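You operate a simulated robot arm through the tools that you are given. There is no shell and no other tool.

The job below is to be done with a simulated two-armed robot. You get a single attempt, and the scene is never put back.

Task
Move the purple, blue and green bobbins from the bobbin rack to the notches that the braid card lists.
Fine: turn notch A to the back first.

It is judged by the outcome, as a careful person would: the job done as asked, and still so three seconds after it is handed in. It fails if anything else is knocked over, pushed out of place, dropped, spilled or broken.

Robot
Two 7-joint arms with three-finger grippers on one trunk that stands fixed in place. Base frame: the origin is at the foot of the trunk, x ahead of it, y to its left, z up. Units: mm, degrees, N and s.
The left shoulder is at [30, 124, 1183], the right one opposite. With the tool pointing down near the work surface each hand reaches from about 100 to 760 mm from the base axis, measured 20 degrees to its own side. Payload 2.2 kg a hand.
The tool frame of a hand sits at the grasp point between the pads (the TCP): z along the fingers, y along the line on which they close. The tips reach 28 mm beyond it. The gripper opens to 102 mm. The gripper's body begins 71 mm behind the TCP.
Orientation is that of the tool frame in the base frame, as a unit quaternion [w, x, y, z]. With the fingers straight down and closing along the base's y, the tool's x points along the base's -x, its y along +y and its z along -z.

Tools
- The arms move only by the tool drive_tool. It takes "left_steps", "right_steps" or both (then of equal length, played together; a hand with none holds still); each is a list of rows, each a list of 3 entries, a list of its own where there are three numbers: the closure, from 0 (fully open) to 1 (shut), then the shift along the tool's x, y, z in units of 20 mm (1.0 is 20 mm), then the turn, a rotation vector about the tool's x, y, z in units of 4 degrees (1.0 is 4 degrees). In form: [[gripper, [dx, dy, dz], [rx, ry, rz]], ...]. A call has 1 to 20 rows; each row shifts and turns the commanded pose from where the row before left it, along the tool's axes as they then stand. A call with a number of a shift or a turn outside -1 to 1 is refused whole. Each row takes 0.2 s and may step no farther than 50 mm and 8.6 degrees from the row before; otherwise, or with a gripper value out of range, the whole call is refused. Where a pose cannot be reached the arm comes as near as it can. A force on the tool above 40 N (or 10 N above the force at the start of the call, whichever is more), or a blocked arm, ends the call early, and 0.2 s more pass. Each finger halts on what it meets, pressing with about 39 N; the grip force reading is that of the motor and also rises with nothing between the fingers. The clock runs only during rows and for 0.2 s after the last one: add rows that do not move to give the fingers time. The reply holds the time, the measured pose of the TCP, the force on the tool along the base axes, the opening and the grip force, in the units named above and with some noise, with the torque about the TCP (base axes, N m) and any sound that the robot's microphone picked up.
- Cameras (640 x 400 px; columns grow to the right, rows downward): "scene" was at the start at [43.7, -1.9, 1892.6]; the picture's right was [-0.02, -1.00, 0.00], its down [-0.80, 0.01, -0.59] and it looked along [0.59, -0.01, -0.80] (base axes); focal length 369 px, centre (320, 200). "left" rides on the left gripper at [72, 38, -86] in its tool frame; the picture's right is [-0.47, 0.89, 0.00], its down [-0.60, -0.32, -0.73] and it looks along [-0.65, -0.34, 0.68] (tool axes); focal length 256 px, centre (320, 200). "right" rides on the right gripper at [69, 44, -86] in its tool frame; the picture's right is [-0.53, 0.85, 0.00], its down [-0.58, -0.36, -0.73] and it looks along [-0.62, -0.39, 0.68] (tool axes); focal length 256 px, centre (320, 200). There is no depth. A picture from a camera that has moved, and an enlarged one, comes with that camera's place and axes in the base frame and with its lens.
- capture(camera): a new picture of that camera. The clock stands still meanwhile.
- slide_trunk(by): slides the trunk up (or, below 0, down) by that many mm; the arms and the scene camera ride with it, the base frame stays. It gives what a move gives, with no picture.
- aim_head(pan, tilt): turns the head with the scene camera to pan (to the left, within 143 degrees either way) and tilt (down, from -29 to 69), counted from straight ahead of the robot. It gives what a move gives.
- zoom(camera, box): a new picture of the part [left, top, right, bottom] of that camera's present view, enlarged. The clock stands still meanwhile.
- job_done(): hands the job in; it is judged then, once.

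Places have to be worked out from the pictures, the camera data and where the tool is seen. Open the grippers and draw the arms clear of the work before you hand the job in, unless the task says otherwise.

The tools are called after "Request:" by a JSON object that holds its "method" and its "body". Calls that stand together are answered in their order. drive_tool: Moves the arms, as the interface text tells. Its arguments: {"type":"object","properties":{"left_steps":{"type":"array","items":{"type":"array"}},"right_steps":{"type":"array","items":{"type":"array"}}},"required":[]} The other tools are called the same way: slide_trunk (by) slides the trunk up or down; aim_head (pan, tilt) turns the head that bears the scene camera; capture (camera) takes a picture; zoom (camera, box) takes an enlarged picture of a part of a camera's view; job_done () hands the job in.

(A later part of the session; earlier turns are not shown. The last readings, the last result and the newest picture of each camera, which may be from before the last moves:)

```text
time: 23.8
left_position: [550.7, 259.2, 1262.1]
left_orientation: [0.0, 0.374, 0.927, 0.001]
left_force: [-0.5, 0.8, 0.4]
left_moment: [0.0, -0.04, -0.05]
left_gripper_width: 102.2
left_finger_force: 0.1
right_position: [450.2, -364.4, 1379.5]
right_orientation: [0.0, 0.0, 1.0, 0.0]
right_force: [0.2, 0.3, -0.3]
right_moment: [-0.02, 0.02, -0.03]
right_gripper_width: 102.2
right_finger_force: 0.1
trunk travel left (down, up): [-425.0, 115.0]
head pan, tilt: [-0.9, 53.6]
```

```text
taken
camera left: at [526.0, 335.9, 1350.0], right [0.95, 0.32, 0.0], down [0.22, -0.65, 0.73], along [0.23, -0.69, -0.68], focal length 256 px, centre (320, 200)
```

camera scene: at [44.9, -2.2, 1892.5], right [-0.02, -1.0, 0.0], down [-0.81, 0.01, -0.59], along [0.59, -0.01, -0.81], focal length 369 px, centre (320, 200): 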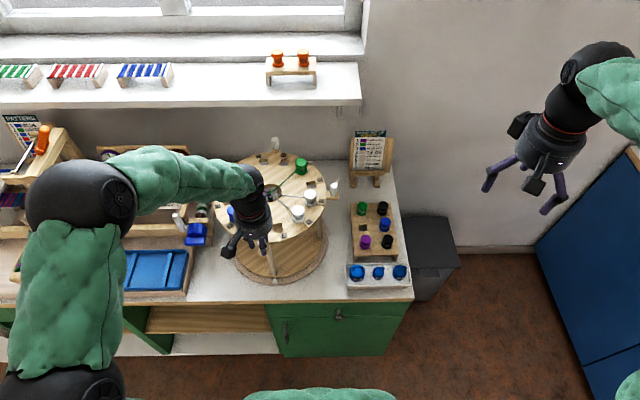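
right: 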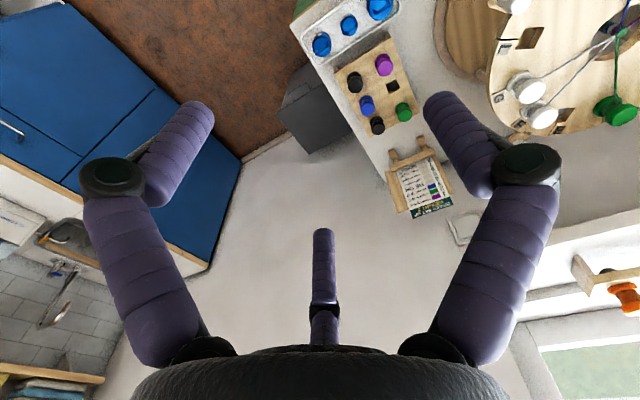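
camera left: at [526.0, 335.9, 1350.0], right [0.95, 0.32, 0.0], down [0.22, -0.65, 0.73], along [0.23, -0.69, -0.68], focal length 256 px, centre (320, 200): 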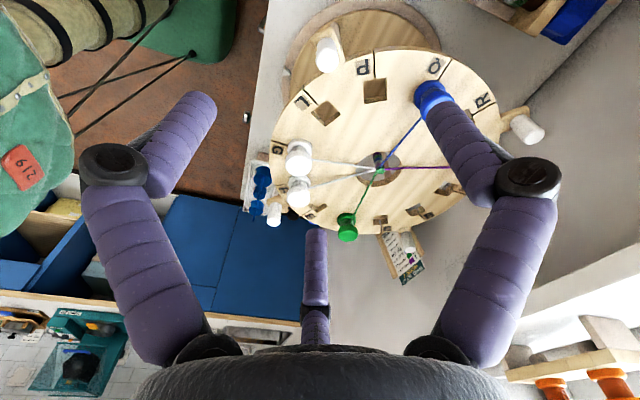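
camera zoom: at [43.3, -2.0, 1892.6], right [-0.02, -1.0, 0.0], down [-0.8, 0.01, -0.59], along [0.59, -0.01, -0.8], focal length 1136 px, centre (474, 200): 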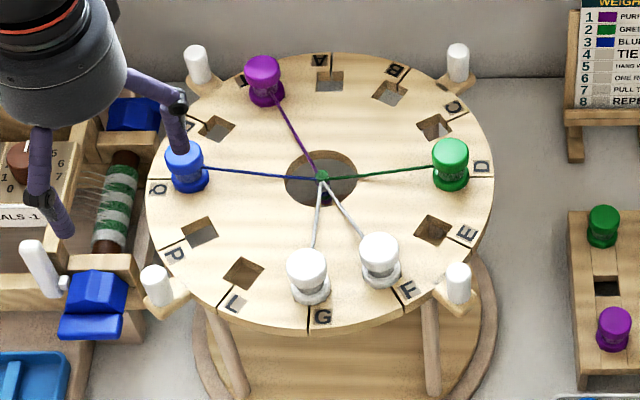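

A stays at the back after release. Now I square up the left hand and slide the trunk up so I can test how far the left arm reaches toward notch A at (807,129).

Request:
{"method": "drive_tool", "body": {"left_steps": [[0, [0, 0, -1], [0, 0, -1]], [0, [0, 0, -1], [0, 0, -1]], [0, [0, 0, -1], [0, 0, -1]], [0, [0, 0, 0], [0, 0, -1]], [0, [0, 0, 0], [0, 0, -1]], [0, [0, 0, 0], [0, 0, -1]], [0, [0, 0, 0], [0, 0, -1]], [0, [0, 0, 0], [0, 0, -1]], [0, [0, 0, 0], [0, 0, -1]], [0, [0, 0, 0], [0, 0, -1]], [0, [0, 0, 0], [0, 0, -0.985]], [0, [0, 0, 0], [0, 0, 0]]]}}

Request:
{"method": "slide_trunk", "body": {"by": 110}}

Request:
{"method": "capture", "body": {"camera": "scene"}}

```text
time: 26.4
left_position: [552.5, 260.1, 1321.8]
left_orientation: [-0.001, -0.001, 1.0, 0.0]
left_force: [0.1, -0.5, -0.3]
left_moment: [-0.01, -0.01, -0.01]
left_gripper_width: 101.9
left_finger_force: 0.0
right_position: [450.6, -364.3, 1379.1]
right_orientation: [0.0, 0.0, 1.0, 0.0]
right_force: [-0.1, 0.2, -1.4]
right_moment: [0.0, 0.02, -0.01]
right_gripper_width: 102.1
right_finger_force: 0.1
trunk travel left (down, up): [-425.0, 115.0]
head pan, tilt: [-0.9, 53.6]
```

```text
time: 27.9
left_position: [551.9, 259.4, 1432.1]
left_orientation: [0.0, 0.0, 1.0, 0.0]
left_force: [-0.3, -0.3, 0.1]
left_moment: [0.01, -0.02, -0.05]
left_gripper_width: 102.0
left_finger_force: 0.0
right_position: [449.8, -364.3, 1488.7]
right_orientation: [0.0, 0.0, 1.0, 0.0]
right_force: [-0.7, -0.9, -0.8]
right_moment: [-0.01, 0.02, 0.02]
right_gripper_width: 102.0
right_finger_force: 0.1
trunk travel left (down, up): [-535.0, 5.0]
head pan, tilt: [-0.9, 53.6]
```

```text
taken
camera scene: at [43.9, -2.0, 2002.4], right [-0.02, -1.0, 0.0], down [-0.81, 0.01, -0.59], along [0.59, -0.01, -0.81], focal length 369 px, centre (320, 200)
```

scene: 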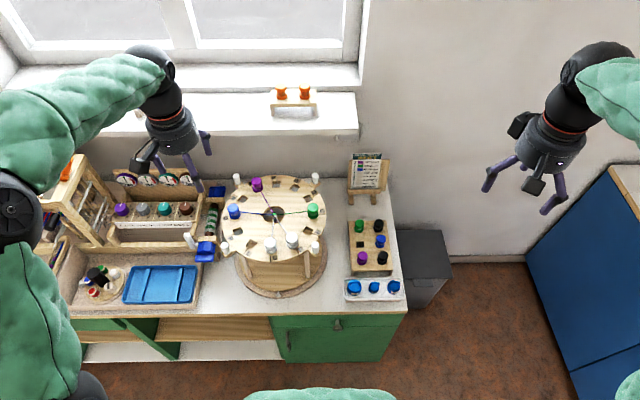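

I bring the left hand over the disc's middle, tilt it 20° so the fingers point forward and down, and then extend towards (807,129,1200) to test reach.

Request:
{"method": "drive_tool", "body": {"left_steps": [[0, [-1, -0.93, 0.5], [0, 0, 0]], [0, [-1, -0.93, 0.5], [0, 0, 0]], [0, [-1, -0.93, 0.5], [0, 0, 0]], [0, [-1, -0.93, 0.5], [0, 0, 0]], [0, [-1, -0.93, 0.5], [0, 0, 0]], [0, [-1, -0.93, 0.5], [0, 0, 0]], [0, [-1, -0.93, 0.5], [0, 0, 0]], [0, [0, 0, 0], [0, -1, 0]], [0, [0, 0, 0], [0, -1, 0]], [0, [0, 0, 0], [0, -1, 0]], [0, [0, 0, 0], [0, -1, 0]], [0, [0, 0, 0], [0, -1, 0]], [0, [0, 0, 0], [0, 0, 0]]]}}

Request:
{"method": "drive_tool", "body": {"left_steps": [[0, [-0.263, 0, 0.958], [0, 0, 0]], [0, [-0.263, 0, 0.958], [0, 0, 0]], [0, [-0.263, 0, 0.958], [0, 0, 0]], [0, [-0.263, 0, 0.958], [0, 0, 0]], [0, [-0.263, 0, 0.958], [0, 0, 0]], [0, [-0.263, 0, 0.958], [0, 0, 0]], [0, [-0.263, 0, 0.958], [0, 0, 0]], [0, [-0.263, 0, 0.958], [0, 0, 0]], [0, [-0.263, 0, 0.958], [0, 0, 0]], [0, [-0.263, 0, 0.958], [0, 0, 0]], [0, [0, 0, 0], [0, 0, 0]]]}}

Request:
{"method": "capture", "body": {"camera": "scene"}}

Request:
{"method": "capture", "body": {"camera": "left"}}

```text
time: 30.7
left_position: [693.8, 129.3, 1362.1]
left_orientation: [0.174, 0.0, 0.985, 0.0]
left_force: [-0.9, -0.7, 0.0]
left_moment: [0.01, 0.0, -0.02]
left_gripper_width: 101.8
left_finger_force: 0.0
right_position: [450.5, -365.0, 1488.8]
right_orientation: [0.0, -0.001, 1.0, 0.0]
right_force: [0.6, 0.4, -0.2]
right_moment: [0.02, 0.0, -0.02]
right_gripper_width: 101.9
right_finger_force: 0.0
trunk travel left (down, up): [-535.0, 5.0]
head pan, tilt: [-0.9, 53.6]
```

```text
time: 33.1
left_position: [805.8, 127.9, 1201.5]
left_orientation: [0.174, 0.0, 0.985, 0.0]
left_force: [0.2, -0.1, -0.9]
left_moment: [-0.01, -0.03, -0.01]
left_gripper_width: 101.9
left_finger_force: 0.1
right_position: [449.9, -364.2, 1490.9]
right_orientation: [0.0, 0.0, 1.0, 0.0]
right_force: [0.9, -0.7, 1.1]
right_moment: [0.02, -0.01, 0.0]
right_gripper_width: 102.0
right_finger_force: 0.1
trunk travel left (down, up): [-535.0, 5.0]
head pan, tilt: [-0.9, 53.6]
```

```text
taken
camera scene: at [42.8, -1.9, 2002.6], right [-0.02, -1.0, 0.0], down [-0.8, 0.01, -0.59], along [0.59, -0.01, -0.8], focal length 369 px, centre (320, 200)
```

scene: 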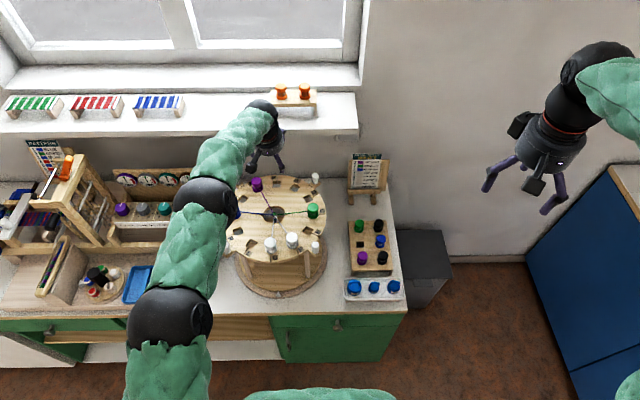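

```text
taken
camera left: at [709.0, 165.9, 1258.3], right [0.44, 0.89, 0.16], down [0.32, -0.32, 0.89], along [0.84, -0.34, -0.42], focal length 256 px, centre (320, 200)
```

left: 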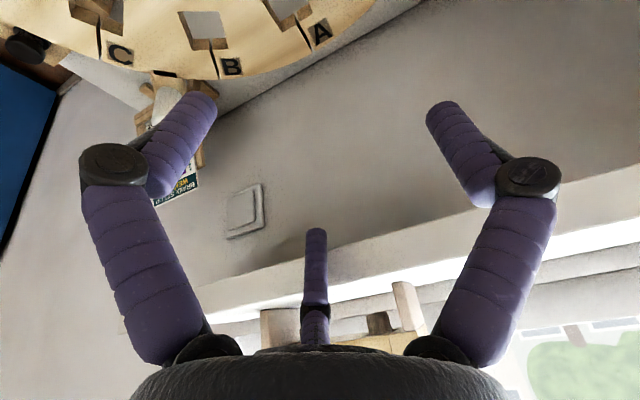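

With a 20° tilt the left arm reaches over A without strain. I retreat the same way and take a hand-camera look at the disc from there to refine the hole positions.

Request:
{"method": "drive_tool", "body": {"left_steps": [[0, [0.263, 0, -0.958], [0, 0, 0]], [0, [0.263, 0, -0.958], [0, 0, 0]], [0, [0.263, 0, -0.958], [0, 0, 0]], [0, [0.263, 0, -0.958], [0, 0, 0]], [0, [0.263, 0, -0.958], [0, 0, 0]], [0, [0.263, 0, -0.958], [0, 0, 0]], [0, [0.263, 0, -0.958], [0, 0, 0]], [0, [0.263, 0, -0.958], [0, 0, 0]], [0, [0.263, 0, -0.958], [0, 0, 0]], [0, [0.263, 0, -0.958], [0, 0, 0]], [0, [0.94, 0, 0.342], [0, 0, 0]], [0, [0.94, 0, 0.342], [0, 0, 0]], [0, [0.94, 0, 0.342], [0, 0, 0]], [0, [0.94, 0, 0.342], [0, 0, 0]], [0, [0.94, 0, 0.342], [0, 0, 0]], [0, [0, 0, 0], [0, 0, 0]]]}}

Request:
{"method": "capture", "body": {"camera": "left"}}

Request:
{"method": "zoom", "body": {"camera": "scene", "box": [210, 165, 400, 285]}}

```text
time: 36.5
left_position: [615.5, 129.3, 1298.9]
left_orientation: [0.173, 0.0, 0.985, 0.0]
left_force: [0.3, 0.5, 0.2]
left_moment: [0.01, 0.01, -0.01]
left_gripper_width: 102.3
left_finger_force: 0.2
right_position: [450.6, -364.6, 1489.8]
right_orientation: [0.0, -0.001, 1.0, 0.0]
right_force: [-0.1, 0.2, 0.3]
right_moment: [0.02, -0.01, 0.01]
right_gripper_width: 102.3
right_finger_force: 0.1
trunk travel left (down, up): [-535.0, 5.0]
head pan, tilt: [-0.9, 53.6]
```

```text
taken
camera left: at [518.0, 166.7, 1354.9], right [0.44, 0.89, 0.16], down [0.32, -0.32, 0.89], along [0.84, -0.34, -0.42], focal length 256 px, centre (320, 200)
```

left: 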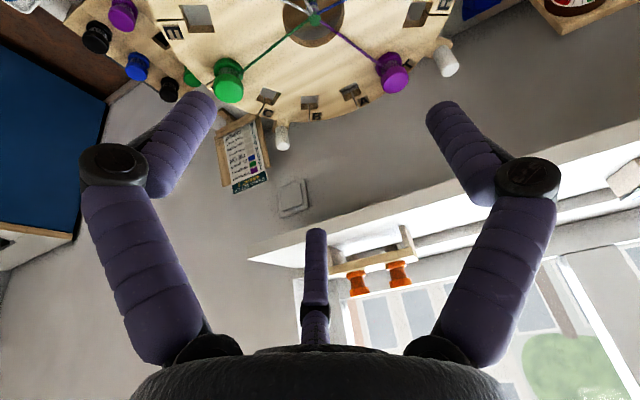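

```text
3.33 times, centred on (305, 225) of scene
camera zoom: at [44.2, -2.1, 2002.6], right [-0.02, -1.0, 0.0], down [-0.81, 0.01, -0.59], along [0.59, -0.01, -0.81], focal length 1230 px, centre (370, 117)
```

zoom: 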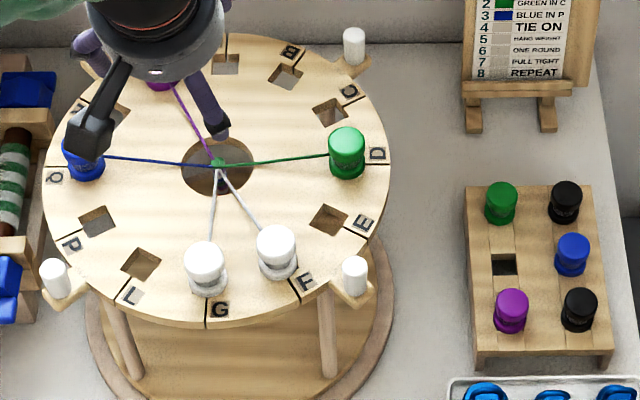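

The disc top is confirmed near z=1057 by the close-up views. Now I bring the right hand over the rack to measure the bobbins and their surroundings.

Request:
{"method": "drive_tool", "body": {"right_steps": [[0, [-0.4, 0.3, 1], [0, 0, 0]], [0, [-0.4, 0.3, 1], [0, 0, 0]], [0, [-0.4, 0.3, 1], [0, 0, 0]], [0, [-0.4, 0.3, 1], [0, 0, 0]], [0, [-0.4, 0.3, 1], [0, 0, 0]], [0, [-0.4, 0.3, 1], [0, 0, 0]], [0, [-0.4, 0.3, 1], [0, 0, 0]], [0, [-0.4, 0.3, 1], [0, 0, 0]], [0, [-0.4, 0.3, 1], [0, 0, 0]], [0, [-0.4, 0.3, 1], [0, 0, 0]], [0, [-0.4, 0.3, 1], [0, 0, 0]], [0, [-0.4, 0.3, 1], [0, 0, 0]], [0, [-0.4, 0.3, 1], [0, 0, 0]], [0, [-0.4, 0.3, 1], [0, 0, 0]], [0, [-0.4, 0.3, 1], [0, 0, 0]], [0, [-0.4, 0.3, 1], [0, 0, 0]], [0, [0, 0, 0], [0, 0, 0]]]}}

Request:
{"method": "capture", "body": {"camera": "right"}}

Request:
{"method": "capture", "body": {"camera": "scene"}}

```text
time: 40.1
left_position: [614.6, 129.5, 1299.0]
left_orientation: [0.174, 0.0, 0.985, 0.001]
left_force: [0.5, 0.7, -0.3]
left_moment: [0.0, -0.01, -0.02]
left_gripper_width: 102.0
left_finger_force: 0.1
right_position: [580.3, -266.7, 1168.9]
right_orientation: [0.0, 0.0, 1.0, 0.0]
right_force: [-0.9, 0.3, -0.1]
right_moment: [-0.02, -0.04, -0.05]
right_gripper_width: 101.8
right_finger_force: 0.0
trunk travel left (down, up): [-535.0, 5.0]
head pan, tilt: [-0.9, 53.6]
```

```text
taken
camera right: at [513.5, -223.3, 1255.5], right [0.53, 0.85, 0.0], down [0.58, -0.36, 0.73], along [0.62, -0.39, -0.68], focal length 256 px, centre (320, 200)
```

right: 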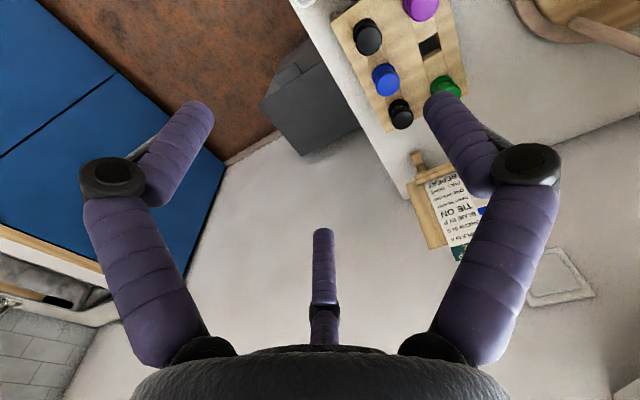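

```text
taken
camera scene: at [43.1, -2.1, 2002.6], right [-0.02, -1.0, 0.0], down [-0.8, 0.01, -0.59], along [0.59, -0.01, -0.8], focal length 369 px, centre (320, 200)
```

scene: 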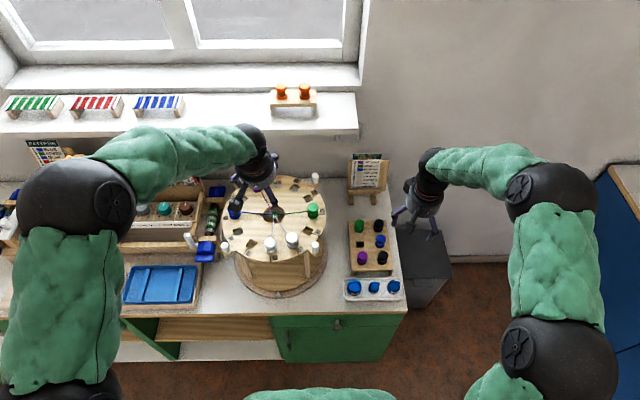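

The rack is off to the image's upper edge; I shift the right hand left and back a little so its camera looks squarely at the rack.

Request:
{"method": "drive_tool", "body": {"right_steps": [[0, [0.2, 0.98, 0], [0, 0, 0]], [0, [0.2, 0.98, 0], [0, 0, 0]], [0, [0.2, 0.98, 0], [0, 0, 0]], [0, [0.2, 0.98, 0], [0, 0, 0]], [0, [0.2, 0.98, 0], [0, 0, 0]], [0, [0.5, 0.98, 0], [0, 0, 0]], [0, [0.5, 0.98, 0], [0, 0, 0]], [0, [0, 0, 0], [0, 0, 0]]]}}

Request:
{"method": "capture", "body": {"camera": "right"}}

Request:
{"method": "zoom", "body": {"camera": "right", "box": [180, 0, 460, 175]}}

Request:
{"method": "zoom", "body": {"camera": "scene", "box": [335, 210, 415, 310]}}

```text
time: 41.9
left_position: [615.6, 130.1, 1298.8]
left_orientation: [0.173, -0.001, 0.985, 0.0]
left_force: [0.2, -0.4, -0.6]
left_moment: [0.07, 0.02, 0.03]
left_gripper_width: 101.9
left_finger_force: 0.0
right_position: [538.7, -131.5, 1171.3]
right_orientation: [0.0, 0.0, 1.0, 0.0]
right_force: [0.4, -0.1, -0.2]
right_moment: [-0.01, 0.03, -0.01]
right_gripper_width: 102.1
right_finger_force: 0.1
trunk travel left (down, up): [-535.0, 5.0]
head pan, tilt: [-0.9, 53.6]
```

```text
taken
camera right: at [471.6, -87.1, 1257.5], right [0.53, 0.84, 0.0], down [0.58, -0.37, 0.73], along [0.62, -0.39, -0.68], focal length 256 px, centre (320, 200)
```

right: 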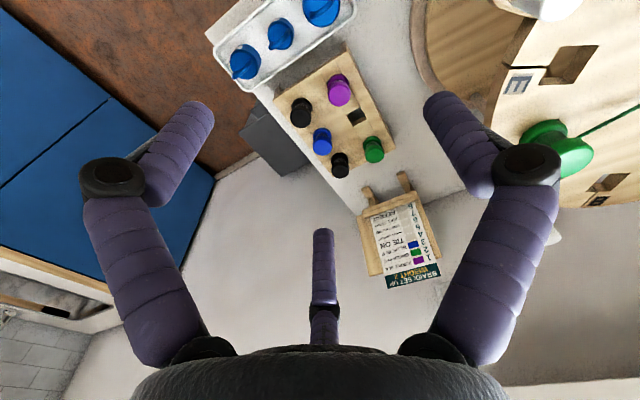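

```text
2.29 times, centred on (320, 88) of right
camera zoom: at [471.6, -87.1, 1257.5], right [0.53, 0.84, 0.0], down [0.58, -0.37, 0.73], along [0.62, -0.39, -0.68], focal length 585 px, centre (320, 457)
```

zoom: 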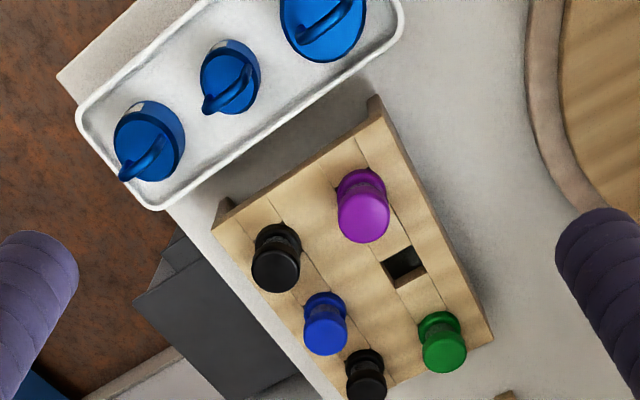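

```text
4.00 times, centred on (375, 260) of scene
camera zoom: at [44.3, -2.8, 2002.6], right [-0.02, -1.0, 0.0], down [-0.81, 0.01, -0.59], along [0.59, -0.01, -0.81], focal length 1476 px, centre (100, -40)
```

zoom: 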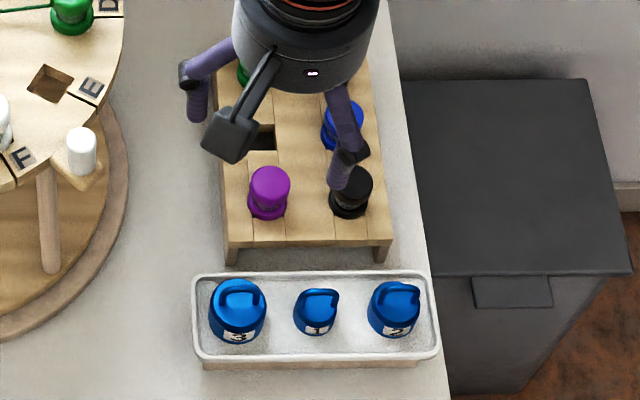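

To pin down the rack height I lower the right hand straight down about 160 mm (still clear of everything) and take a second view from the same camera.

Request:
{"method": "drive_tool", "body": {"right_steps": [[0, [0, 0, 1], [0, 0, 0]], [0, [0, 0, 1], [0, 0, 0]], [0, [0, 0, 1], [0, 0, 0]], [0, [0, 0, 1], [0, 0, 0]], [0, [0, 0, 1], [0, 0, 0]], [0, [0, 0, 1], [0, 0, 0]], [0, [0, 0, 1], [0, 0, 0]], [0, [0, 0, 1], [0, 0, 0]], [0, [0, 0, 0], [0, 0, 0]]]}}

Request:
{"method": "capture", "body": {"camera": "right"}}

Request:
{"method": "zoom", "body": {"camera": "right", "box": [200, 40, 440, 190]}}

```text
time: 43.9
left_position: [613.8, 130.1, 1298.8]
left_orientation: [0.173, -0.001, 0.985, 0.0]
left_force: [0.1, 0.1, -0.3]
left_moment: [0.02, 0.02, 0.01]
left_gripper_width: 101.9
left_finger_force: 0.1
right_position: [537.6, -129.5, 1006.9]
right_orientation: [0.0, 0.0, 1.0, 0.0]
right_force: [-0.2, 0.2, 0.0]
right_moment: [0.0, 0.01, -0.03]
right_gripper_width: 102.0
right_finger_force: 0.0
trunk travel left (down, up): [-535.0, 5.0]
head pan, tilt: [-0.9, 53.6]
```

```text
taken
camera right: at [470.3, -85.7, 1094.0], right [0.53, 0.85, 0.0], down [0.58, -0.36, 0.73], along [0.62, -0.39, -0.68], focal length 256 px, centre (320, 200)
```

right: 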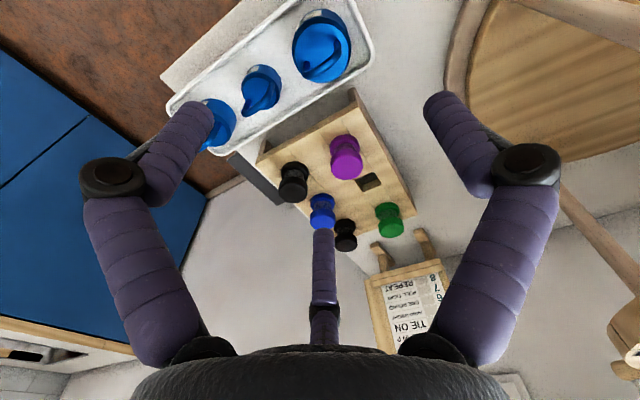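

```text
2.67 times, centred on (320, 115) of right
camera zoom: at [470.3, -85.7, 1094.0], right [0.53, 0.85, 0.0], down [0.58, -0.36, 0.73], along [0.62, -0.39, -0.68], focal length 683 px, centre (320, 427)
```

zoom: 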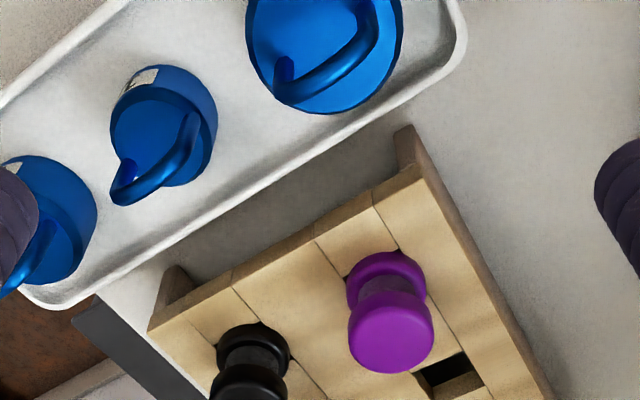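

Two-view triangulation gives bobbin tops at z≈890: purple (629.5,−153.5), blue (695.5,−223), green (759,−153). I clear the right arm away to the right so the left arm can fetch purple.

Request:
{"method": "drive_tool", "body": {"right_steps": [[0, [0, 0, -1], [0, 0, 0]], [0, [0, 0, -1], [0, 0, 0]], [0, [0, 0, -1], [0, 0, 0]], [0, [0, 0, -1], [0, 0, 0]], [0, [0, -0.5, -1], [0, 0, 0]], [0, [0, -1, -1], [0, 0, 0]], [0, [0, -1, -1], [0, 0, 0]], [0, [0, -1, -1], [0, 0, 0]], [0, [0.3, -1, -1], [0, 0, 0]], [0, [0.3, -1, -1], [0, 0, 0]], [0, [0.3, -1, -1], [0, 0, 0]], [0, [0.3, -1, -1], [0, 0, 0]], [0, [0.3, -1, -1], [0, 0, 0]], [0, [0.3, -1, 0], [0, 0, 0]], [0, [0.3, -1, 0], [0, 0, 0]], [0, [0.3, -1, 0], [0, 0, 0]], [0, [0.3, -1, 0], [0, 0, 0]], [0, [0.3, -1, 0], [0, 0, 0]], [0, [0.3, -1, 0], [0, 0, 0]], [0, [0, 0, 0], [0, 0, 0]]]}}

Request:
{"method": "drive_tool", "body": {"left_steps": [[0, [-0.05, -1, 0], [0, 0, 0]], [0, [-0.05, -1, 0], [0, 0, 0]], [0, [-0.05, -1, 0], [0, 0, 0]], [0, [-0.05, -1, 0], [0, 0, 0]], [0, [-0.05, -1, 0], [0, 0, 0]], [0, [-0.05, -1, 0], [0, 0, 0]], [0, [-0.05, -1, 0], [0, 0, 0]], [0, [-0.05, -1, 0], [0, 0, 0]], [0, [-0.05, -1, 0], [0, 0, 0]], [0, [-0.05, -1, 0], [0, 0, 0]], [0, [-0.05, -1, 0], [0, 0, 0]], [0, [-0.05, -1, 0], [0, 0, 0]], [0, [-0.05, -1, 0], [0, 0, 0]], [0, [-0.05, -1, 0], [0, 0, 0]], [0, [0, 0, 0], [0, 0, 0]]]}}

Request:
{"method": "capture", "body": {"camera": "scene"}}

Request:
{"method": "capture", "body": {"camera": "left"}}

```text
time: 48.1
left_position: [614.8, 129.7, 1299.0]
left_orientation: [0.173, 0.0, 0.985, 0.0]
left_force: [0.3, 0.3, -0.6]
left_moment: [0.0, 0.01, 0.02]
left_gripper_width: 101.9
left_finger_force: 0.0
right_position: [473.3, -421.9, 1269.6]
right_orientation: [0.001, 0.001, 1.0, 0.001]
right_force: [0.0, -0.2, -0.5]
right_moment: [0.0, 0.0, 0.0]
right_gripper_width: 102.1
right_finger_force: 0.1
trunk travel left (down, up): [-535.0, 5.0]
head pan, tilt: [-0.9, 53.6]
```

```text
time: 51.3
left_position: [627.2, -153.9, 1303.7]
left_orientation: [0.174, 0.0, 0.985, 0.0]
left_force: [0.3, -0.3, 0.4]
left_moment: [-0.04, -0.01, 0.03]
left_gripper_width: 101.9
left_finger_force: 0.0
right_position: [472.6, -421.1, 1269.2]
right_orientation: [0.0, 0.0, 1.0, -0.001]
right_force: [0.2, -0.7, -0.8]
right_moment: [-0.01, 0.01, -0.01]
right_gripper_width: 102.1
right_finger_force: 0.0
trunk travel left (down, up): [-535.0, 5.0]
head pan, tilt: [-0.9, 53.6]
```

```text
taken
camera scene: at [43.7, -1.3, 2002.6], right [-0.02, -1.0, 0.0], down [-0.8, 0.01, -0.59], along [0.59, -0.01, -0.81], focal length 369 px, centre (320, 200)
```

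scene: 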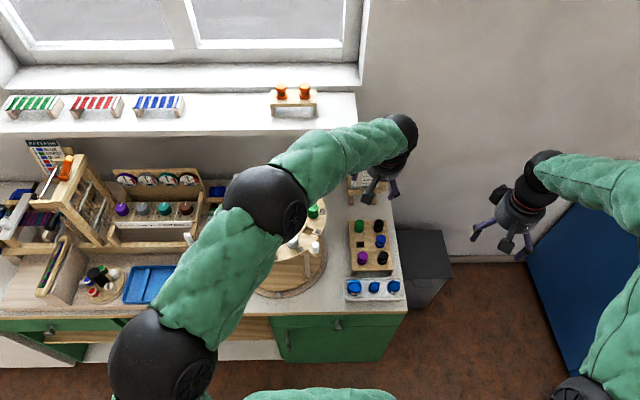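

```text
taken
camera left: at [530.3, -116.1, 1361.3], right [0.44, 0.89, 0.16], down [0.32, -0.32, 0.89], along [0.84, -0.34, -0.42], focal length 256 px, centre (320, 200)
```

left: 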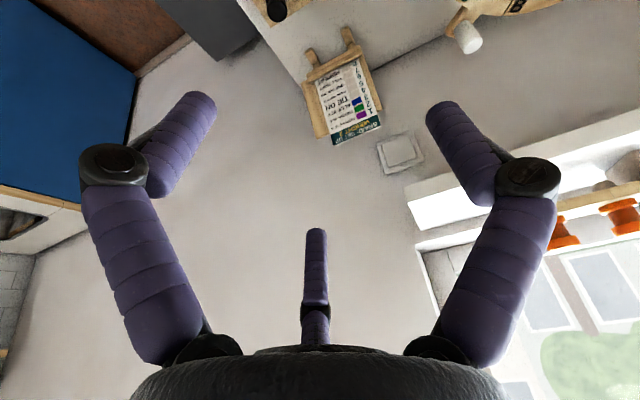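

The left hand is above purple. I descend vertically 300 mm (keeping the 20° tilt), closing to about 56 mm, and then check.

Request:
{"method": "drive_tool", "body": {"left_steps": [[0, [0.342, 0, 0.94], [0, 0, 0]], [0, [0.342, 0, 0.94], [0, 0, 0]], [0, [0.342, 0, 0.94], [0, 0, 0]], [0, [0.342, 0, 0.94], [0, 0, 0]], [0, [0.342, 0, 0.94], [0, 0, 0]], [0, [0.342, 0, 0.94], [0, 0, 0]], [0.1, [0.342, 0, 0.94], [0, 0, 0]], [0.2, [0.342, 0, 0.94], [0, 0, 0]], [0.3, [0.342, 0, 0.94], [0, 0, 0]], [0.4, [0.342, 0, 0.94], [0, 0, 0]], [0.45, [0.342, 0, 0.94], [0, 0, 0]], [0.45, [0.342, 0, 0.94], [0, 0, 0]], [0.45, [0.342, 0, 0.94], [0, 0, 0]], [0.45, [0.342, 0, 0.94], [0, 0, 0]], [0.45, [0.342, 0, 0.94], [0, 0, 0]], [0.45, [0, 0, 0], [0, 0, 0]]]}}

Request:
{"method": "capture", "body": {"camera": "scene"}}

Request:
{"method": "capture", "body": {"camera": "left"}}

```text
time: 54.7
left_position: [632.5, -149.6, 1003.3]
left_orientation: [0.174, 0.001, 0.985, -0.001]
left_force: [-0.1, -0.8, -0.2]
left_moment: [0.0, -0.03, -0.01]
left_gripper_width: 56.2
left_finger_force: 0.1
right_position: [472.5, -421.9, 1269.5]
right_orientation: [0.0, 0.0, 1.0, 0.0]
right_force: [0.1, -0.2, -0.1]
right_moment: [0.02, -0.02, 0.01]
right_gripper_width: 101.8
right_finger_force: 0.1
trunk travel left (down, up): [-535.0, 5.0]
head pan, tilt: [-0.9, 53.6]
```

```text
taken
camera scene: at [43.5, -2.1, 2002.6], right [-0.02, -1.0, 0.0], down [-0.8, 0.01, -0.59], along [0.59, -0.01, -0.8], focal length 369 px, centre (320, 200)
```

scene: 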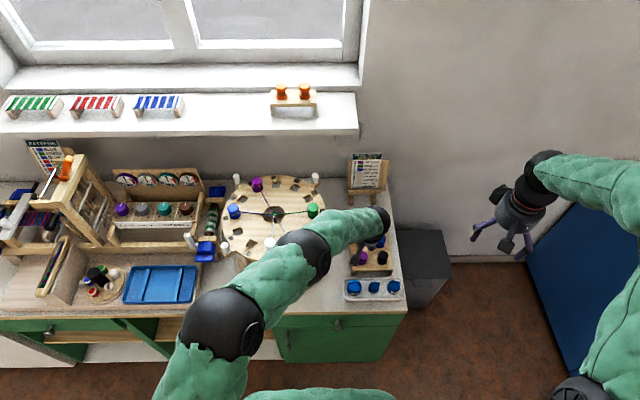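

```text
taken
camera left: at [534.6, -112.6, 1059.9], right [0.44, 0.89, 0.16], down [0.32, -0.32, 0.89], along [0.84, -0.34, -0.42], focal length 256 px, centre (320, 200)
```

left: 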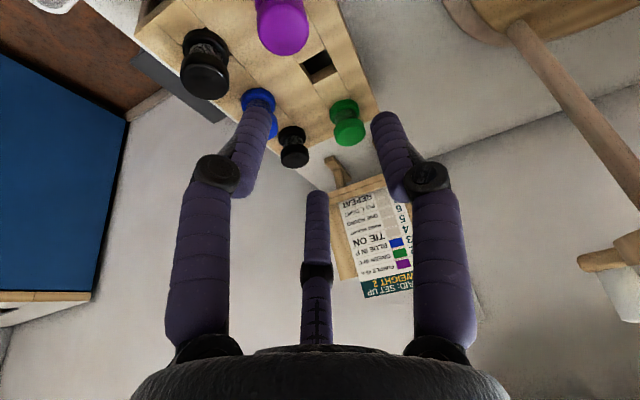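

The elbow keeps a good margin over the disc's front handle, and purple's position is confirmed at about (628.5,−154). I correct by a few mm and descend 80 mm more.

Request:
{"method": "drive_tool", "body": {"left_steps": [[0.45, [0.385, -0.0525, 0.925], [0, 0, 0]], [0.45, [0.385, -0.0525, 0.925], [0, 0, 0]], [0.45, [0.385, -0.0525, 0.925], [0, 0, 0]], [0.45, [0.385, -0.0525, 0.925], [0, 0, 0]], [0.45, [0, 0, 0], [0, 0, 0]], [0.45, [0, 0, 0], [0, 0, 0]]]}}

Request:
{"method": "capture", "body": {"camera": "left"}}

Request:
{"method": "zoom", "body": {"camera": "scene", "box": [250, 180, 420, 310]}}

```text
time: 56.1
left_position: [626.0, -153.2, 923.3]
left_orientation: [0.174, 0.0, 0.985, 0.0]
left_force: [0.3, -0.3, 0.5]
left_moment: [-0.01, 0.0, -0.02]
left_gripper_width: 56.0
left_finger_force: 0.0
right_position: [473.2, -421.1, 1268.7]
right_orientation: [0.0, 0.0, 1.0, -0.001]
right_force: [0.2, -0.6, -1.3]
right_moment: [0.04, 0.02, 0.02]
right_gripper_width: 101.8
right_finger_force: 0.1
trunk travel left (down, up): [-535.0, 5.0]
head pan, tilt: [-0.9, 53.6]
```

```text
taken
camera left: at [529.6, -116.4, 979.8], right [0.44, 0.89, 0.16], down [0.32, -0.32, 0.89], along [0.84, -0.34, -0.42], focal length 256 px, centre (320, 200)
```

left: 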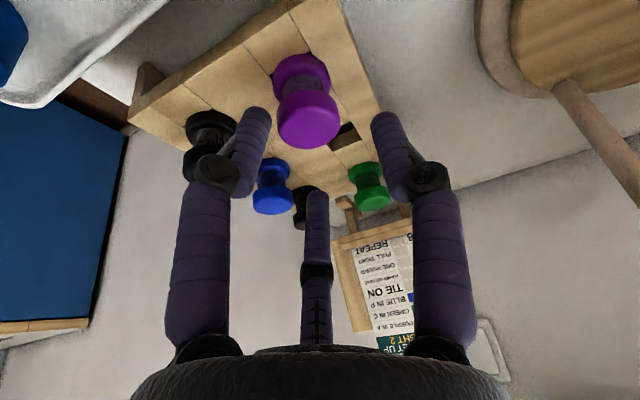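

```text
3.08 times, centred on (335, 245) of scene
camera zoom: at [43.9, -2.3, 2002.6], right [-0.02, -1.0, 0.0], down [-0.81, 0.01, -0.59], along [0.59, -0.01, -0.81], focal length 1136 px, centre (274, 62)
```

zoom: 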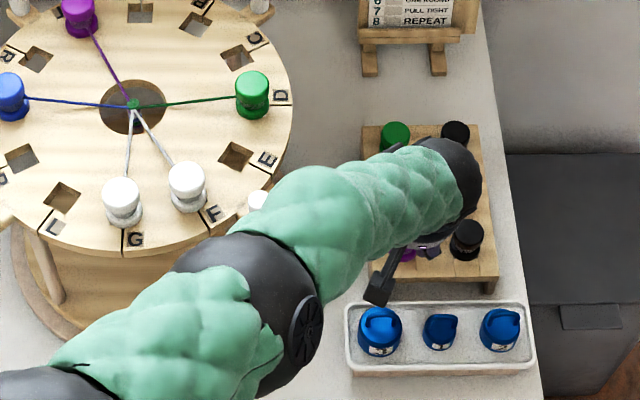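

I zoom the left camera on the purple bobbin to refine its position relative to the hand before the final approach.

Request:
{"method": "zoom", "body": {"camera": "left", "box": [240, 30, 400, 130]}}

Request:
{"method": "zoom", "body": {"camera": "left", "box": [220, 40, 420, 240]}}

```text
4.00 times, centred on (320, 80) of left
camera zoom: at [529.6, -116.4, 979.8], right [0.44, 0.89, 0.16], down [0.32, -0.32, 0.89], along [0.84, -0.34, -0.42], focal length 1024 px, centre (320, 680)
```

zoom: 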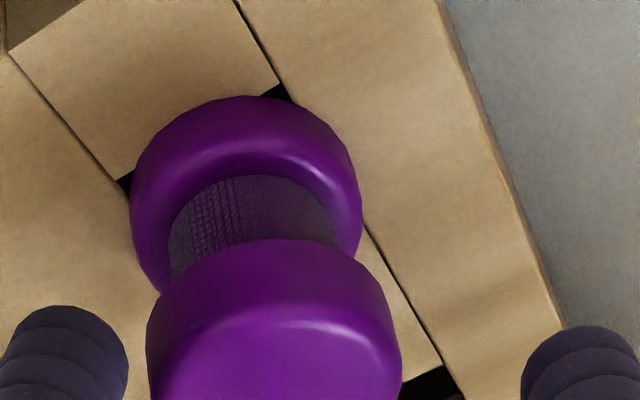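

```text
2.00 times, centred on (320, 140) of left
camera zoom: at [529.6, -116.4, 979.8], right [0.44, 0.89, 0.16], down [0.32, -0.32, 0.89], along [0.84, -0.34, -0.42], focal length 512 px, centre (320, 320)
```

zoom: 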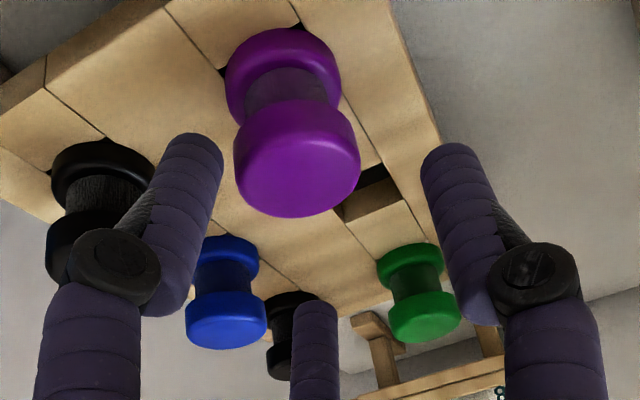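

The bobbin sits at about (628.5,−154.5), top ≈ 889, well between the fingers. I lower the last 40 mm to z≈883, still open to 56 mm.

Request:
{"method": "drive_tool", "body": {"left_steps": [[0.45, [0.186, -0.012, 0.642], [0, 0, 0]], [0.45, [0.186, -0.012, 0.642], [0, 0, 0]], [0.45, [0.186, -0.012, 0.642], [0, 0, 0]], [0.45, [0, 0, 0], [0, 0, 0]], [0.45, [0, 0, 0], [0, 0, 0]]]}}

Request:
{"method": "capture", "body": {"camera": "left"}}

Request:
{"method": "zoom", "body": {"camera": "left", "box": [220, 80, 420, 240]}}

```text
time: 57.3
left_position: [628.4, -156.3, 883.8]
left_orientation: [0.176, 0.0, 0.984, -0.001]
left_force: [-10.3, -4.2, 18.8]
left_moment: [-0.41, 0.79, -0.33]
left_gripper_width: 64.9
left_finger_force: 5.2
right_position: [470.1, -421.6, 1269.7]
right_orientation: [0.001, 0.0, 1.0, 0.0]
right_force: [-0.1, 1.4, -0.3]
right_moment: [0.0, -0.01, -0.01]
right_gripper_width: 102.1
right_finger_force: 0.0
trunk travel left (down, up): [-535.0, 5.0]
head pan, tilt: [-0.9, 53.6]
```

```text
taken
camera left: at [531.2, -119.4, 940.8], right [0.44, 0.89, 0.16], down [0.31, -0.32, 0.9], along [0.84, -0.34, -0.42], focal length 256 px, centre (320, 200)
```

left: 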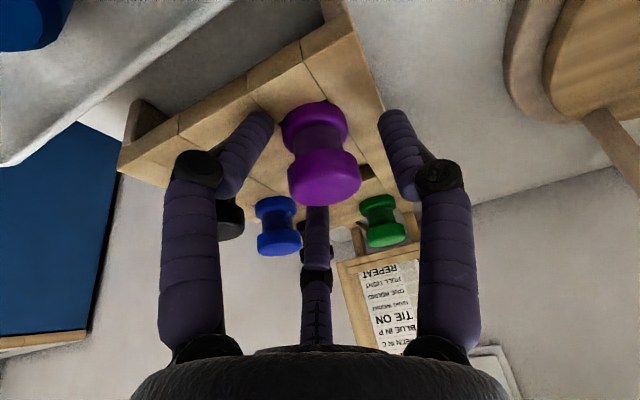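

```text
2.50 times, centred on (320, 160) of left
camera zoom: at [531.2, -119.4, 940.8], right [0.44, 0.89, 0.16], down [0.31, -0.32, 0.9], along [0.84, -0.34, -0.42], focal length 640 px, centre (320, 300)
```

zoom: 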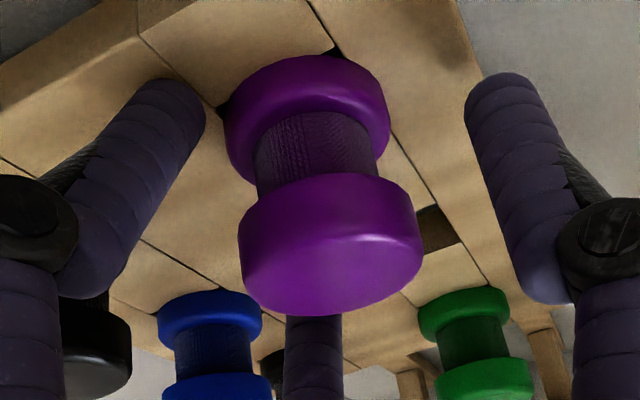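

The reading shows contact: about 19 N upward, and the torque fits the near-side finger's tip resting on the rack top (so three real fingers, rack top ≈ 848). I back straight up right away.

Request:
{"method": "drive_tool", "body": {"left_steps": [[0.45, [-0.171, 0, -0.47], [0, 0, 0]], [0.45, [-0.171, 0, -0.47], [0, 0, 0]], [0.45, [-0.342, 0, -0.94], [0, 0, 0]], [0.45, [-0.342, 0, -0.94], [0, 0, 0]], [0.45, [0, 0, 0], [0, 0, 0]]]}}

Request:
{"method": "capture", "body": {"camera": "left"}}

Request:
{"method": "zoom", "body": {"camera": "scene", "box": [250, 180, 420, 310]}}

```text
time: 58.5
left_position: [627.6, -153.5, 942.2]
left_orientation: [0.174, 0.0, 0.985, 0.0]
left_force: [0.5, 0.8, 0.2]
left_moment: [0.01, -0.01, 0.02]
left_gripper_width: 55.9
left_finger_force: 0.0
right_position: [473.9, -421.5, 1270.3]
right_orientation: [-0.001, 0.0, 1.0, 0.0]
right_force: [0.8, -0.2, -0.5]
right_moment: [0.02, -0.02, 0.0]
right_gripper_width: 101.9
right_finger_force: 0.0
trunk travel left (down, up): [-535.0, 5.0]
head pan, tilt: [-0.9, 53.6]
```

```text
taken
camera left: at [530.9, -117.2, 999.0], right [0.44, 0.89, 0.16], down [0.32, -0.32, 0.89], along [0.84, -0.34, -0.42], focal length 256 px, centre (320, 200)
```

left: 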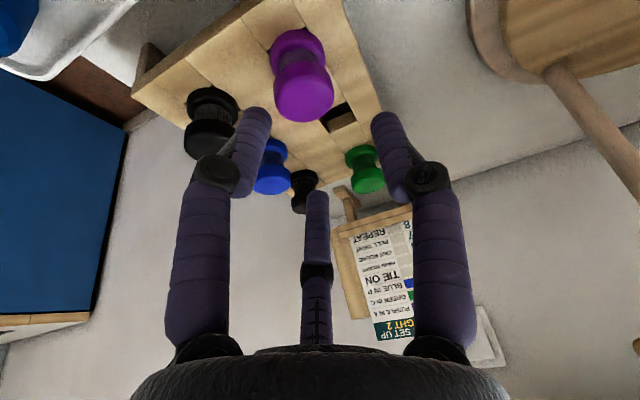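

```text
3.08 times, centred on (335, 245) of scene
camera zoom: at [43.8, -2.5, 2002.6], right [-0.02, -1.0, 0.0], down [-0.8, 0.01, -0.59], along [0.59, -0.01, -0.81], focal length 1136 px, centre (274, 62)
```

zoom: 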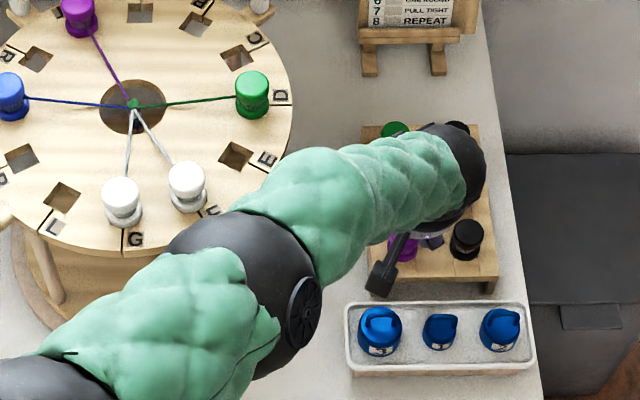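

The rack looks undisturbed. Since the three fingers will tend to align a bobbin with the tool axis, I want less tilt; I lift away and test how little tilt the left arm needs at notch A.

Request:
{"method": "drive_tool", "body": {"left_steps": [[0.3, [-0.342, 0, -0.94], [0, 0, 0]], [0.2, [-0.342, 0, -0.94], [0, 0, 0]], [0, [-0.342, 0, -0.94], [0, 0, 0]], [0, [-0.342, 0, -0.94], [0, 0, 0]], [0, [-0.342, 0, -0.94], [0, 0, 0]], [0, [-0.342, 0, -0.94], [0, 0, 0]], [0, [-0.342, 0, -0.94], [0, 0, 0]], [0, [-0.342, 0, -0.94], [0, 0, 0]], [0, [-0.342, 0, -0.94], [0, 0, 0]], [0, [-0.342, 0, -0.94], [0, 0, 0]], [0, [-0.342, 0, -0.94], [0, 0, 0]], [0, [-0.342, 0, -0.94], [0, 0, 0]], [0, [-0.342, 0.5, -0.94], [0, 0, 0]], [0, [-0.342, 0.7, -0.94], [0, 0, 0]], [0, [-0.342, 1, -0.94], [0, 0, 0]], [0, [-0.342, 1, -0.94], [0, 0, 0]], [0, [0, 1, 0], [0, 0, 0]], [0, [0, 1, 0], [0, 0, 0]], [0, [0, 1, 0], [0, 0, 0]]]}}

Request:
{"method": "drive_tool", "body": {"left_steps": [[0, [0, 1, 0], [0, 0, 0]], [0, [0, 1, 0], [0, 0, 0]], [0, [0, 1, 0], [0, 0, 0]], [0, [0, 1, 0], [0, 0, 0]], [0, [0, 1, 0], [0, 0, 0]], [0, [0, 1, 0], [0, 0, 0]], [0, [0, 1, 0], [0, 0, 0]], [0, [0, 0.96, 0], [0, 0, 0]], [0, [-0.94, 0, 0.342], [0, 1, 0]], [0, [-0.96, 0, 0.28], [0, 1, 0]], [0, [-0.98, 0, 0.2], [0, 0.5, 0]], [0, [-0.985, 0, 0.174], [0, 0, 0]], [0, [-0.985, 0, 0.174], [0, 0, 0]], [0, [-0.985, 0, 0.174], [0, 0, 0]], [0, [0, 0, 0], [0, 0, 0]]]}}

Request:
{"method": "capture", "body": {"camera": "scene"}}

```text
time: 62.5
left_position: [625.2, -31.6, 1264.1]
left_orientation: [0.174, 0.001, 0.985, 0.0]
left_force: [0.4, 0.9, 0.3]
left_moment: [-0.03, -0.03, -0.01]
left_gripper_width: 102.0
left_finger_force: 0.2
right_position: [473.1, -421.1, 1270.8]
right_orientation: [0.001, 0.0, 1.0, 0.0]
right_force: [0.3, 0.2, -0.4]
right_moment: [0.0, -0.01, -0.04]
right_gripper_width: 102.1
right_finger_force: 0.1
trunk travel left (down, up): [-535.0, 5.0]
head pan, tilt: [-0.9, 53.6]
```

```text
time: 65.7
left_position: [746.8, 129.4, 1263.5]
left_orientation: [0.087, 0.0, 0.996, 0.0]
left_force: [-1.0, 1.2, 0.4]
left_moment: [0.03, 0.03, 0.01]
left_gripper_width: 102.1
left_finger_force: 0.1
right_position: [472.7, -423.0, 1269.8]
right_orientation: [0.001, 0.0, 1.0, 0.0]
right_force: [-0.4, -0.8, -1.3]
right_moment: [0.0, 0.0, -0.02]
right_gripper_width: 101.7
right_finger_force: 0.1
trunk travel left (down, up): [-535.0, 5.0]
head pan, tilt: [-0.9, 53.6]
```

```text
taken
camera scene: at [42.9, -1.9, 2002.6], right [-0.02, -1.0, 0.0], down [-0.8, 0.01, -0.59], along [0.59, -0.01, -0.8], focal length 369 px, centre (320, 200)
```

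scene: 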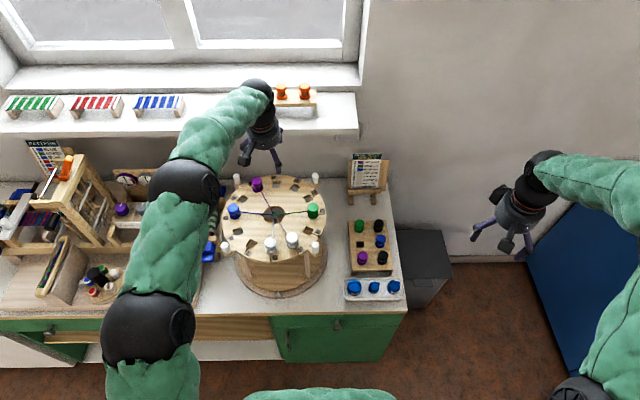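

Now I extend at 10° tilt towards (807,129,1180), watching forces near the shelf.

Request:
{"method": "drive_tool", "body": {"left_steps": [[0, [-0.447, 0, 0.922], [0, 0, 0]], [0, [-0.447, 0, 0.922], [0, 0, 0]], [0, [-0.447, 0, 0.922], [0, 0, 0]], [0, [-0.447, 0, 0.922], [0, 0, 0]], [0, [-0.447, 0, 0.922], [0, 0, 0]], [0, [0, 0, 0], [0, 0, 0]], [0, [0, 0, 0], [0, 0, 0]]]}}

Request:
{"method": "zoom", "body": {"camera": "scene", "box": [180, 70, 350, 220]}}

Request:
{"method": "capture", "body": {"camera": "left"}}

```text
time: 67.3
left_position: [793.4, 125.7, 1181.6]
left_orientation: [0.088, 0.0, 0.996, 0.0]
left_force: [0.4, 0.4, 0.2]
left_moment: [0.01, 0.0, -0.02]
left_gripper_width: 102.0
left_finger_force: 0.0
left hand out of reach, approached as far as the arm can: row 4, 5
right_position: [472.8, -421.5, 1267.3]
right_orientation: [-0.001, 0.0, 1.0, 0.0]
right_force: [-0.8, 0.6, -0.6]
right_moment: [0.03, 0.02, 0.0]
right_gripper_width: 102.0
right_finger_force: 0.1
trunk travel left (down, up): [-535.0, 5.0]
head pan, tilt: [-0.9, 53.6]
```

```text
2.67 times, centred on (265, 145) of scene
camera zoom: at [43.8, -2.1, 2002.6], right [-0.02, -1.0, 0.0], down [-0.8, 0.01, -0.59], along [0.59, -0.01, -0.81], focal length 984 px, centre (467, 347)
```

zoom: 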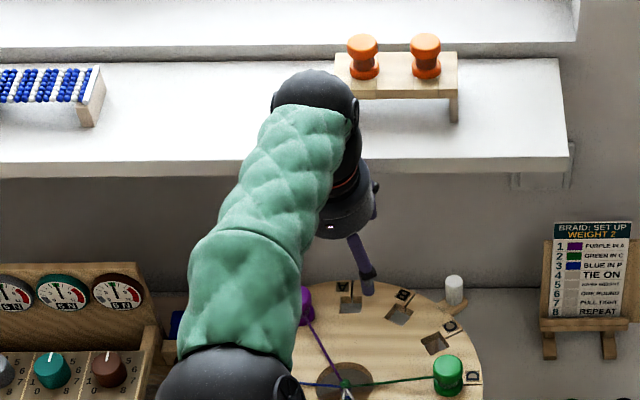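

```text
taken
camera left: at [706.1, 163.1, 1253.1], right [0.46, 0.89, 0.08], down [0.47, -0.32, 0.82], along [0.76, -0.34, -0.56], focal length 256 px, centre (320, 200)
```

left: 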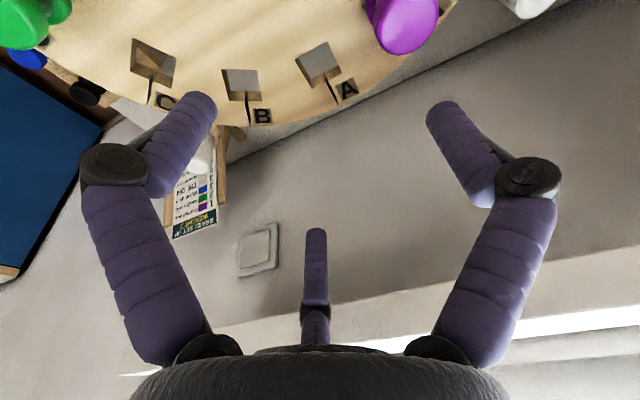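

At 10° the arm stops about 14 mm short, so the reach limit implies ~12°; I choose 15° with the fingertips only on the top flange so the bobbin stays upright. I retreat, set the tilt to 15°, and head back over the rack.

Request:
{"method": "drive_tool", "body": {"left_steps": [[0, [0.447, 0, -0.922], [0, 0, 0]], [0, [0.447, 0, -0.922], [0, 0, 0]], [0, [0.447, 0, -0.922], [0, 0, 0]], [0, [0.447, 0, -0.922], [0, 0, 0]], [0, [0.447, 0, -0.922], [0, 0, 0]], [0, [0.985, 0, -0.174], [0, 0, 0]], [0, [0.985, 0, -0.174], [0, 0, 0]], [0, [0.985, 0, -0.174], [0, 0, 0]], [0, [0.985, 0, -0.174], [0, 0, 0]], [0, [0.985, 0, -0.174], [0, 0, 0]], [0, [0.985, 0, -0.174], [0, 0, 0]], [0, [0, 0, 0], [0, -1, 0]], [0, [0, 0, 0], [0, -0.25, 0]], [0, [0, -1, 0], [0, 0, 0]], [0, [0, -1, 0], [0, 0, 0]], [0, [0, -1, 0], [0, 0, 0]], [0, [0, -1, 0], [0, 0, 0]], [0, [0, -1, 0], [0, 0, 0]], [0, [0, 0, 0], [0, 0, 0]]]}}

Request:
{"method": "drive_tool", "body": {"left_steps": [[0, [0, -1, 0], [0, 0, 0]], [0, [0, -1, 0], [0, 0, 0]], [0, [0, -1, 0], [0, 0, 0]], [0, [0, -1, 0], [0, 0, 0]], [0, [0, -1, 0], [0, 0, 0]], [0, [0, -1, 0], [0, 0, 0]], [0, [0, -1, 0], [0, 0, 0]], [0, [0, -1, 0], [0, 0, 0]], [0, [0, -1, 0], [0, 0, 0]], [0, [0, 0, 0], [0, 0, 0]], [0, [0, 0, 0], [0, 0, 0]]]}}

```text
time: 71.3
left_position: [611.1, 26.2, 1263.6]
left_orientation: [0.131, 0.0, 0.991, -0.001]
left_force: [-0.1, 0.6, -0.3]
left_moment: [-0.03, 0.01, -0.02]
left_gripper_width: 101.9
left_finger_force: 0.0
right_position: [472.5, -420.2, 1270.6]
right_orientation: [0.0, 0.0, 1.0, 0.0]
right_force: [-0.9, -1.2, 0.2]
right_moment: [0.0, 0.01, 0.0]
right_gripper_width: 102.1
right_finger_force: 0.1
trunk travel left (down, up): [-535.0, 5.0]
head pan, tilt: [-0.9, 53.6]
```

```text
time: 73.7
left_position: [613.0, -155.0, 1265.0]
left_orientation: [0.13, 0.0, 0.991, 0.0]
left_force: [-0.4, -0.7, 0.0]
left_moment: [-0.01, -0.01, 0.01]
left_gripper_width: 102.0
left_finger_force: 0.1
right_position: [474.9, -422.5, 1269.1]
right_orientation: [0.0, 0.0, 1.0, 0.0]
right_force: [-1.5, -1.1, 0.0]
right_moment: [0.03, 0.03, 0.05]
right_gripper_width: 101.6
right_finger_force: 0.1
trunk travel left (down, up): [-535.0, 5.0]
head pan, tilt: [-0.9, 53.6]
```

Now at (612,−155,1264) with 15° tilt. I descend to about z=960 above purple with fingers set to 56 mm, and check alignment.

Request:
{"method": "drive_tool", "body": {"left_steps": [[0, [0.1954, 0, 0.9344], [0, 0, 0]], [0, [0.1954, 0, 0.9344], [0, 0, 0]], [0, [0.1954, 0, 0.9344], [0, 0, 0]], [0, [0.1954, 0, 0.9344], [0, 0, 0]], [0, [0.1954, 0, 0.9344], [0, 0, 0]], [0, [0.1954, 0, 0.9344], [0, 0, 0]], [0, [0.1954, 0, 0.9344], [0, 0, 0]], [0.2, [0.1954, 0, 0.9344], [0, 0, 0]], [0.4, [0.1954, 0, 0.9344], [0, 0, 0]], [0.45, [0.1954, 0, 0.9344], [0, 0, 0]], [0.45, [0.1954, 0, 0.9344], [0, 0, 0]], [0.45, [0.1954, 0, 0.9344], [0, 0, 0]], [0.45, [0.1954, 0, 0.9344], [0, 0, 0]], [0.45, [0.1954, 0, 0.9344], [0, 0, 0]], [0.45, [0.1954, 0, 0.9344], [0, 0, 0]], [0.45, [0.1954, 0, 0.9344], [0, 0, 0]], [0.45, [0, 0, 0], [0, 0, 0]], [0.45, [0, 0, 0], [0, 0, 0]]]}}

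Request:
{"method": "capture", "body": {"camera": "left"}}

Request:
{"method": "zoom", "body": {"camera": "left", "box": [220, 0, 420, 200]}}

```text
time: 77.5
left_position: [629.3, -151.1, 959.5]
left_orientation: [0.13, 0.0, 0.991, 0.0]
left_force: [-0.6, 0.8, -0.1]
left_moment: [0.04, 0.03, -0.01]
left_gripper_width: 56.1
left_finger_force: 0.0
right_position: [473.9, -420.5, 1269.8]
right_orientation: [0.0, 0.001, 1.0, 0.0]
right_force: [-0.9, 0.0, -0.1]
right_moment: [0.01, 0.01, -0.02]
right_gripper_width: 102.3
right_finger_force: 0.1
trunk travel left (down, up): [-535.0, 5.0]
head pan, tilt: [-0.9, 53.6]
```

```text
taken
camera left: at [537.7, -114.7, 1024.3], right [0.45, 0.89, 0.12], down [0.39, -0.32, 0.86], along [0.8, -0.34, -0.49], focal length 256 px, centre (320, 200)
```

left: 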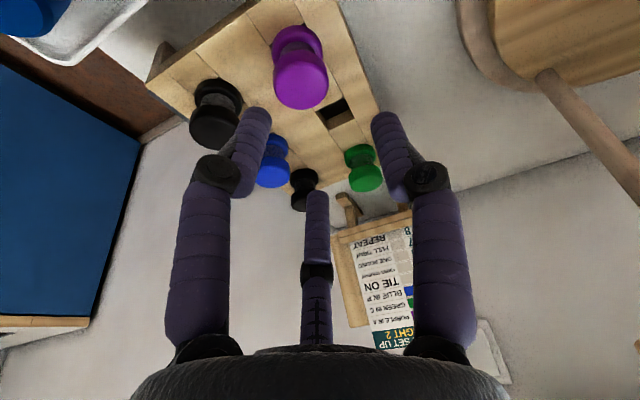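

```text
2.00 times, centred on (320, 100) of left
camera zoom: at [537.7, -114.7, 1024.3], right [0.45, 0.89, 0.12], down [0.39, -0.32, 0.86], along [0.8, -0.34, -0.49], focal length 512 px, centre (320, 400)
```

zoom: 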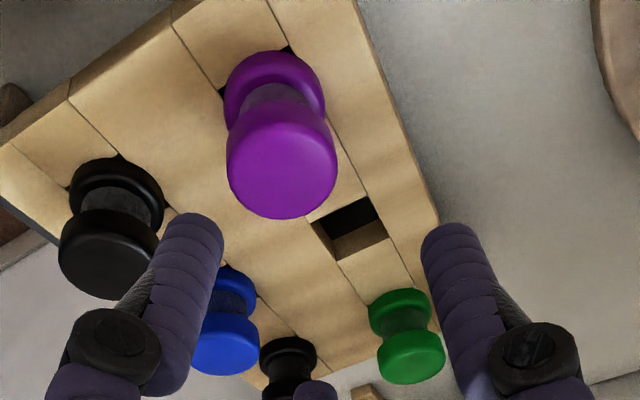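

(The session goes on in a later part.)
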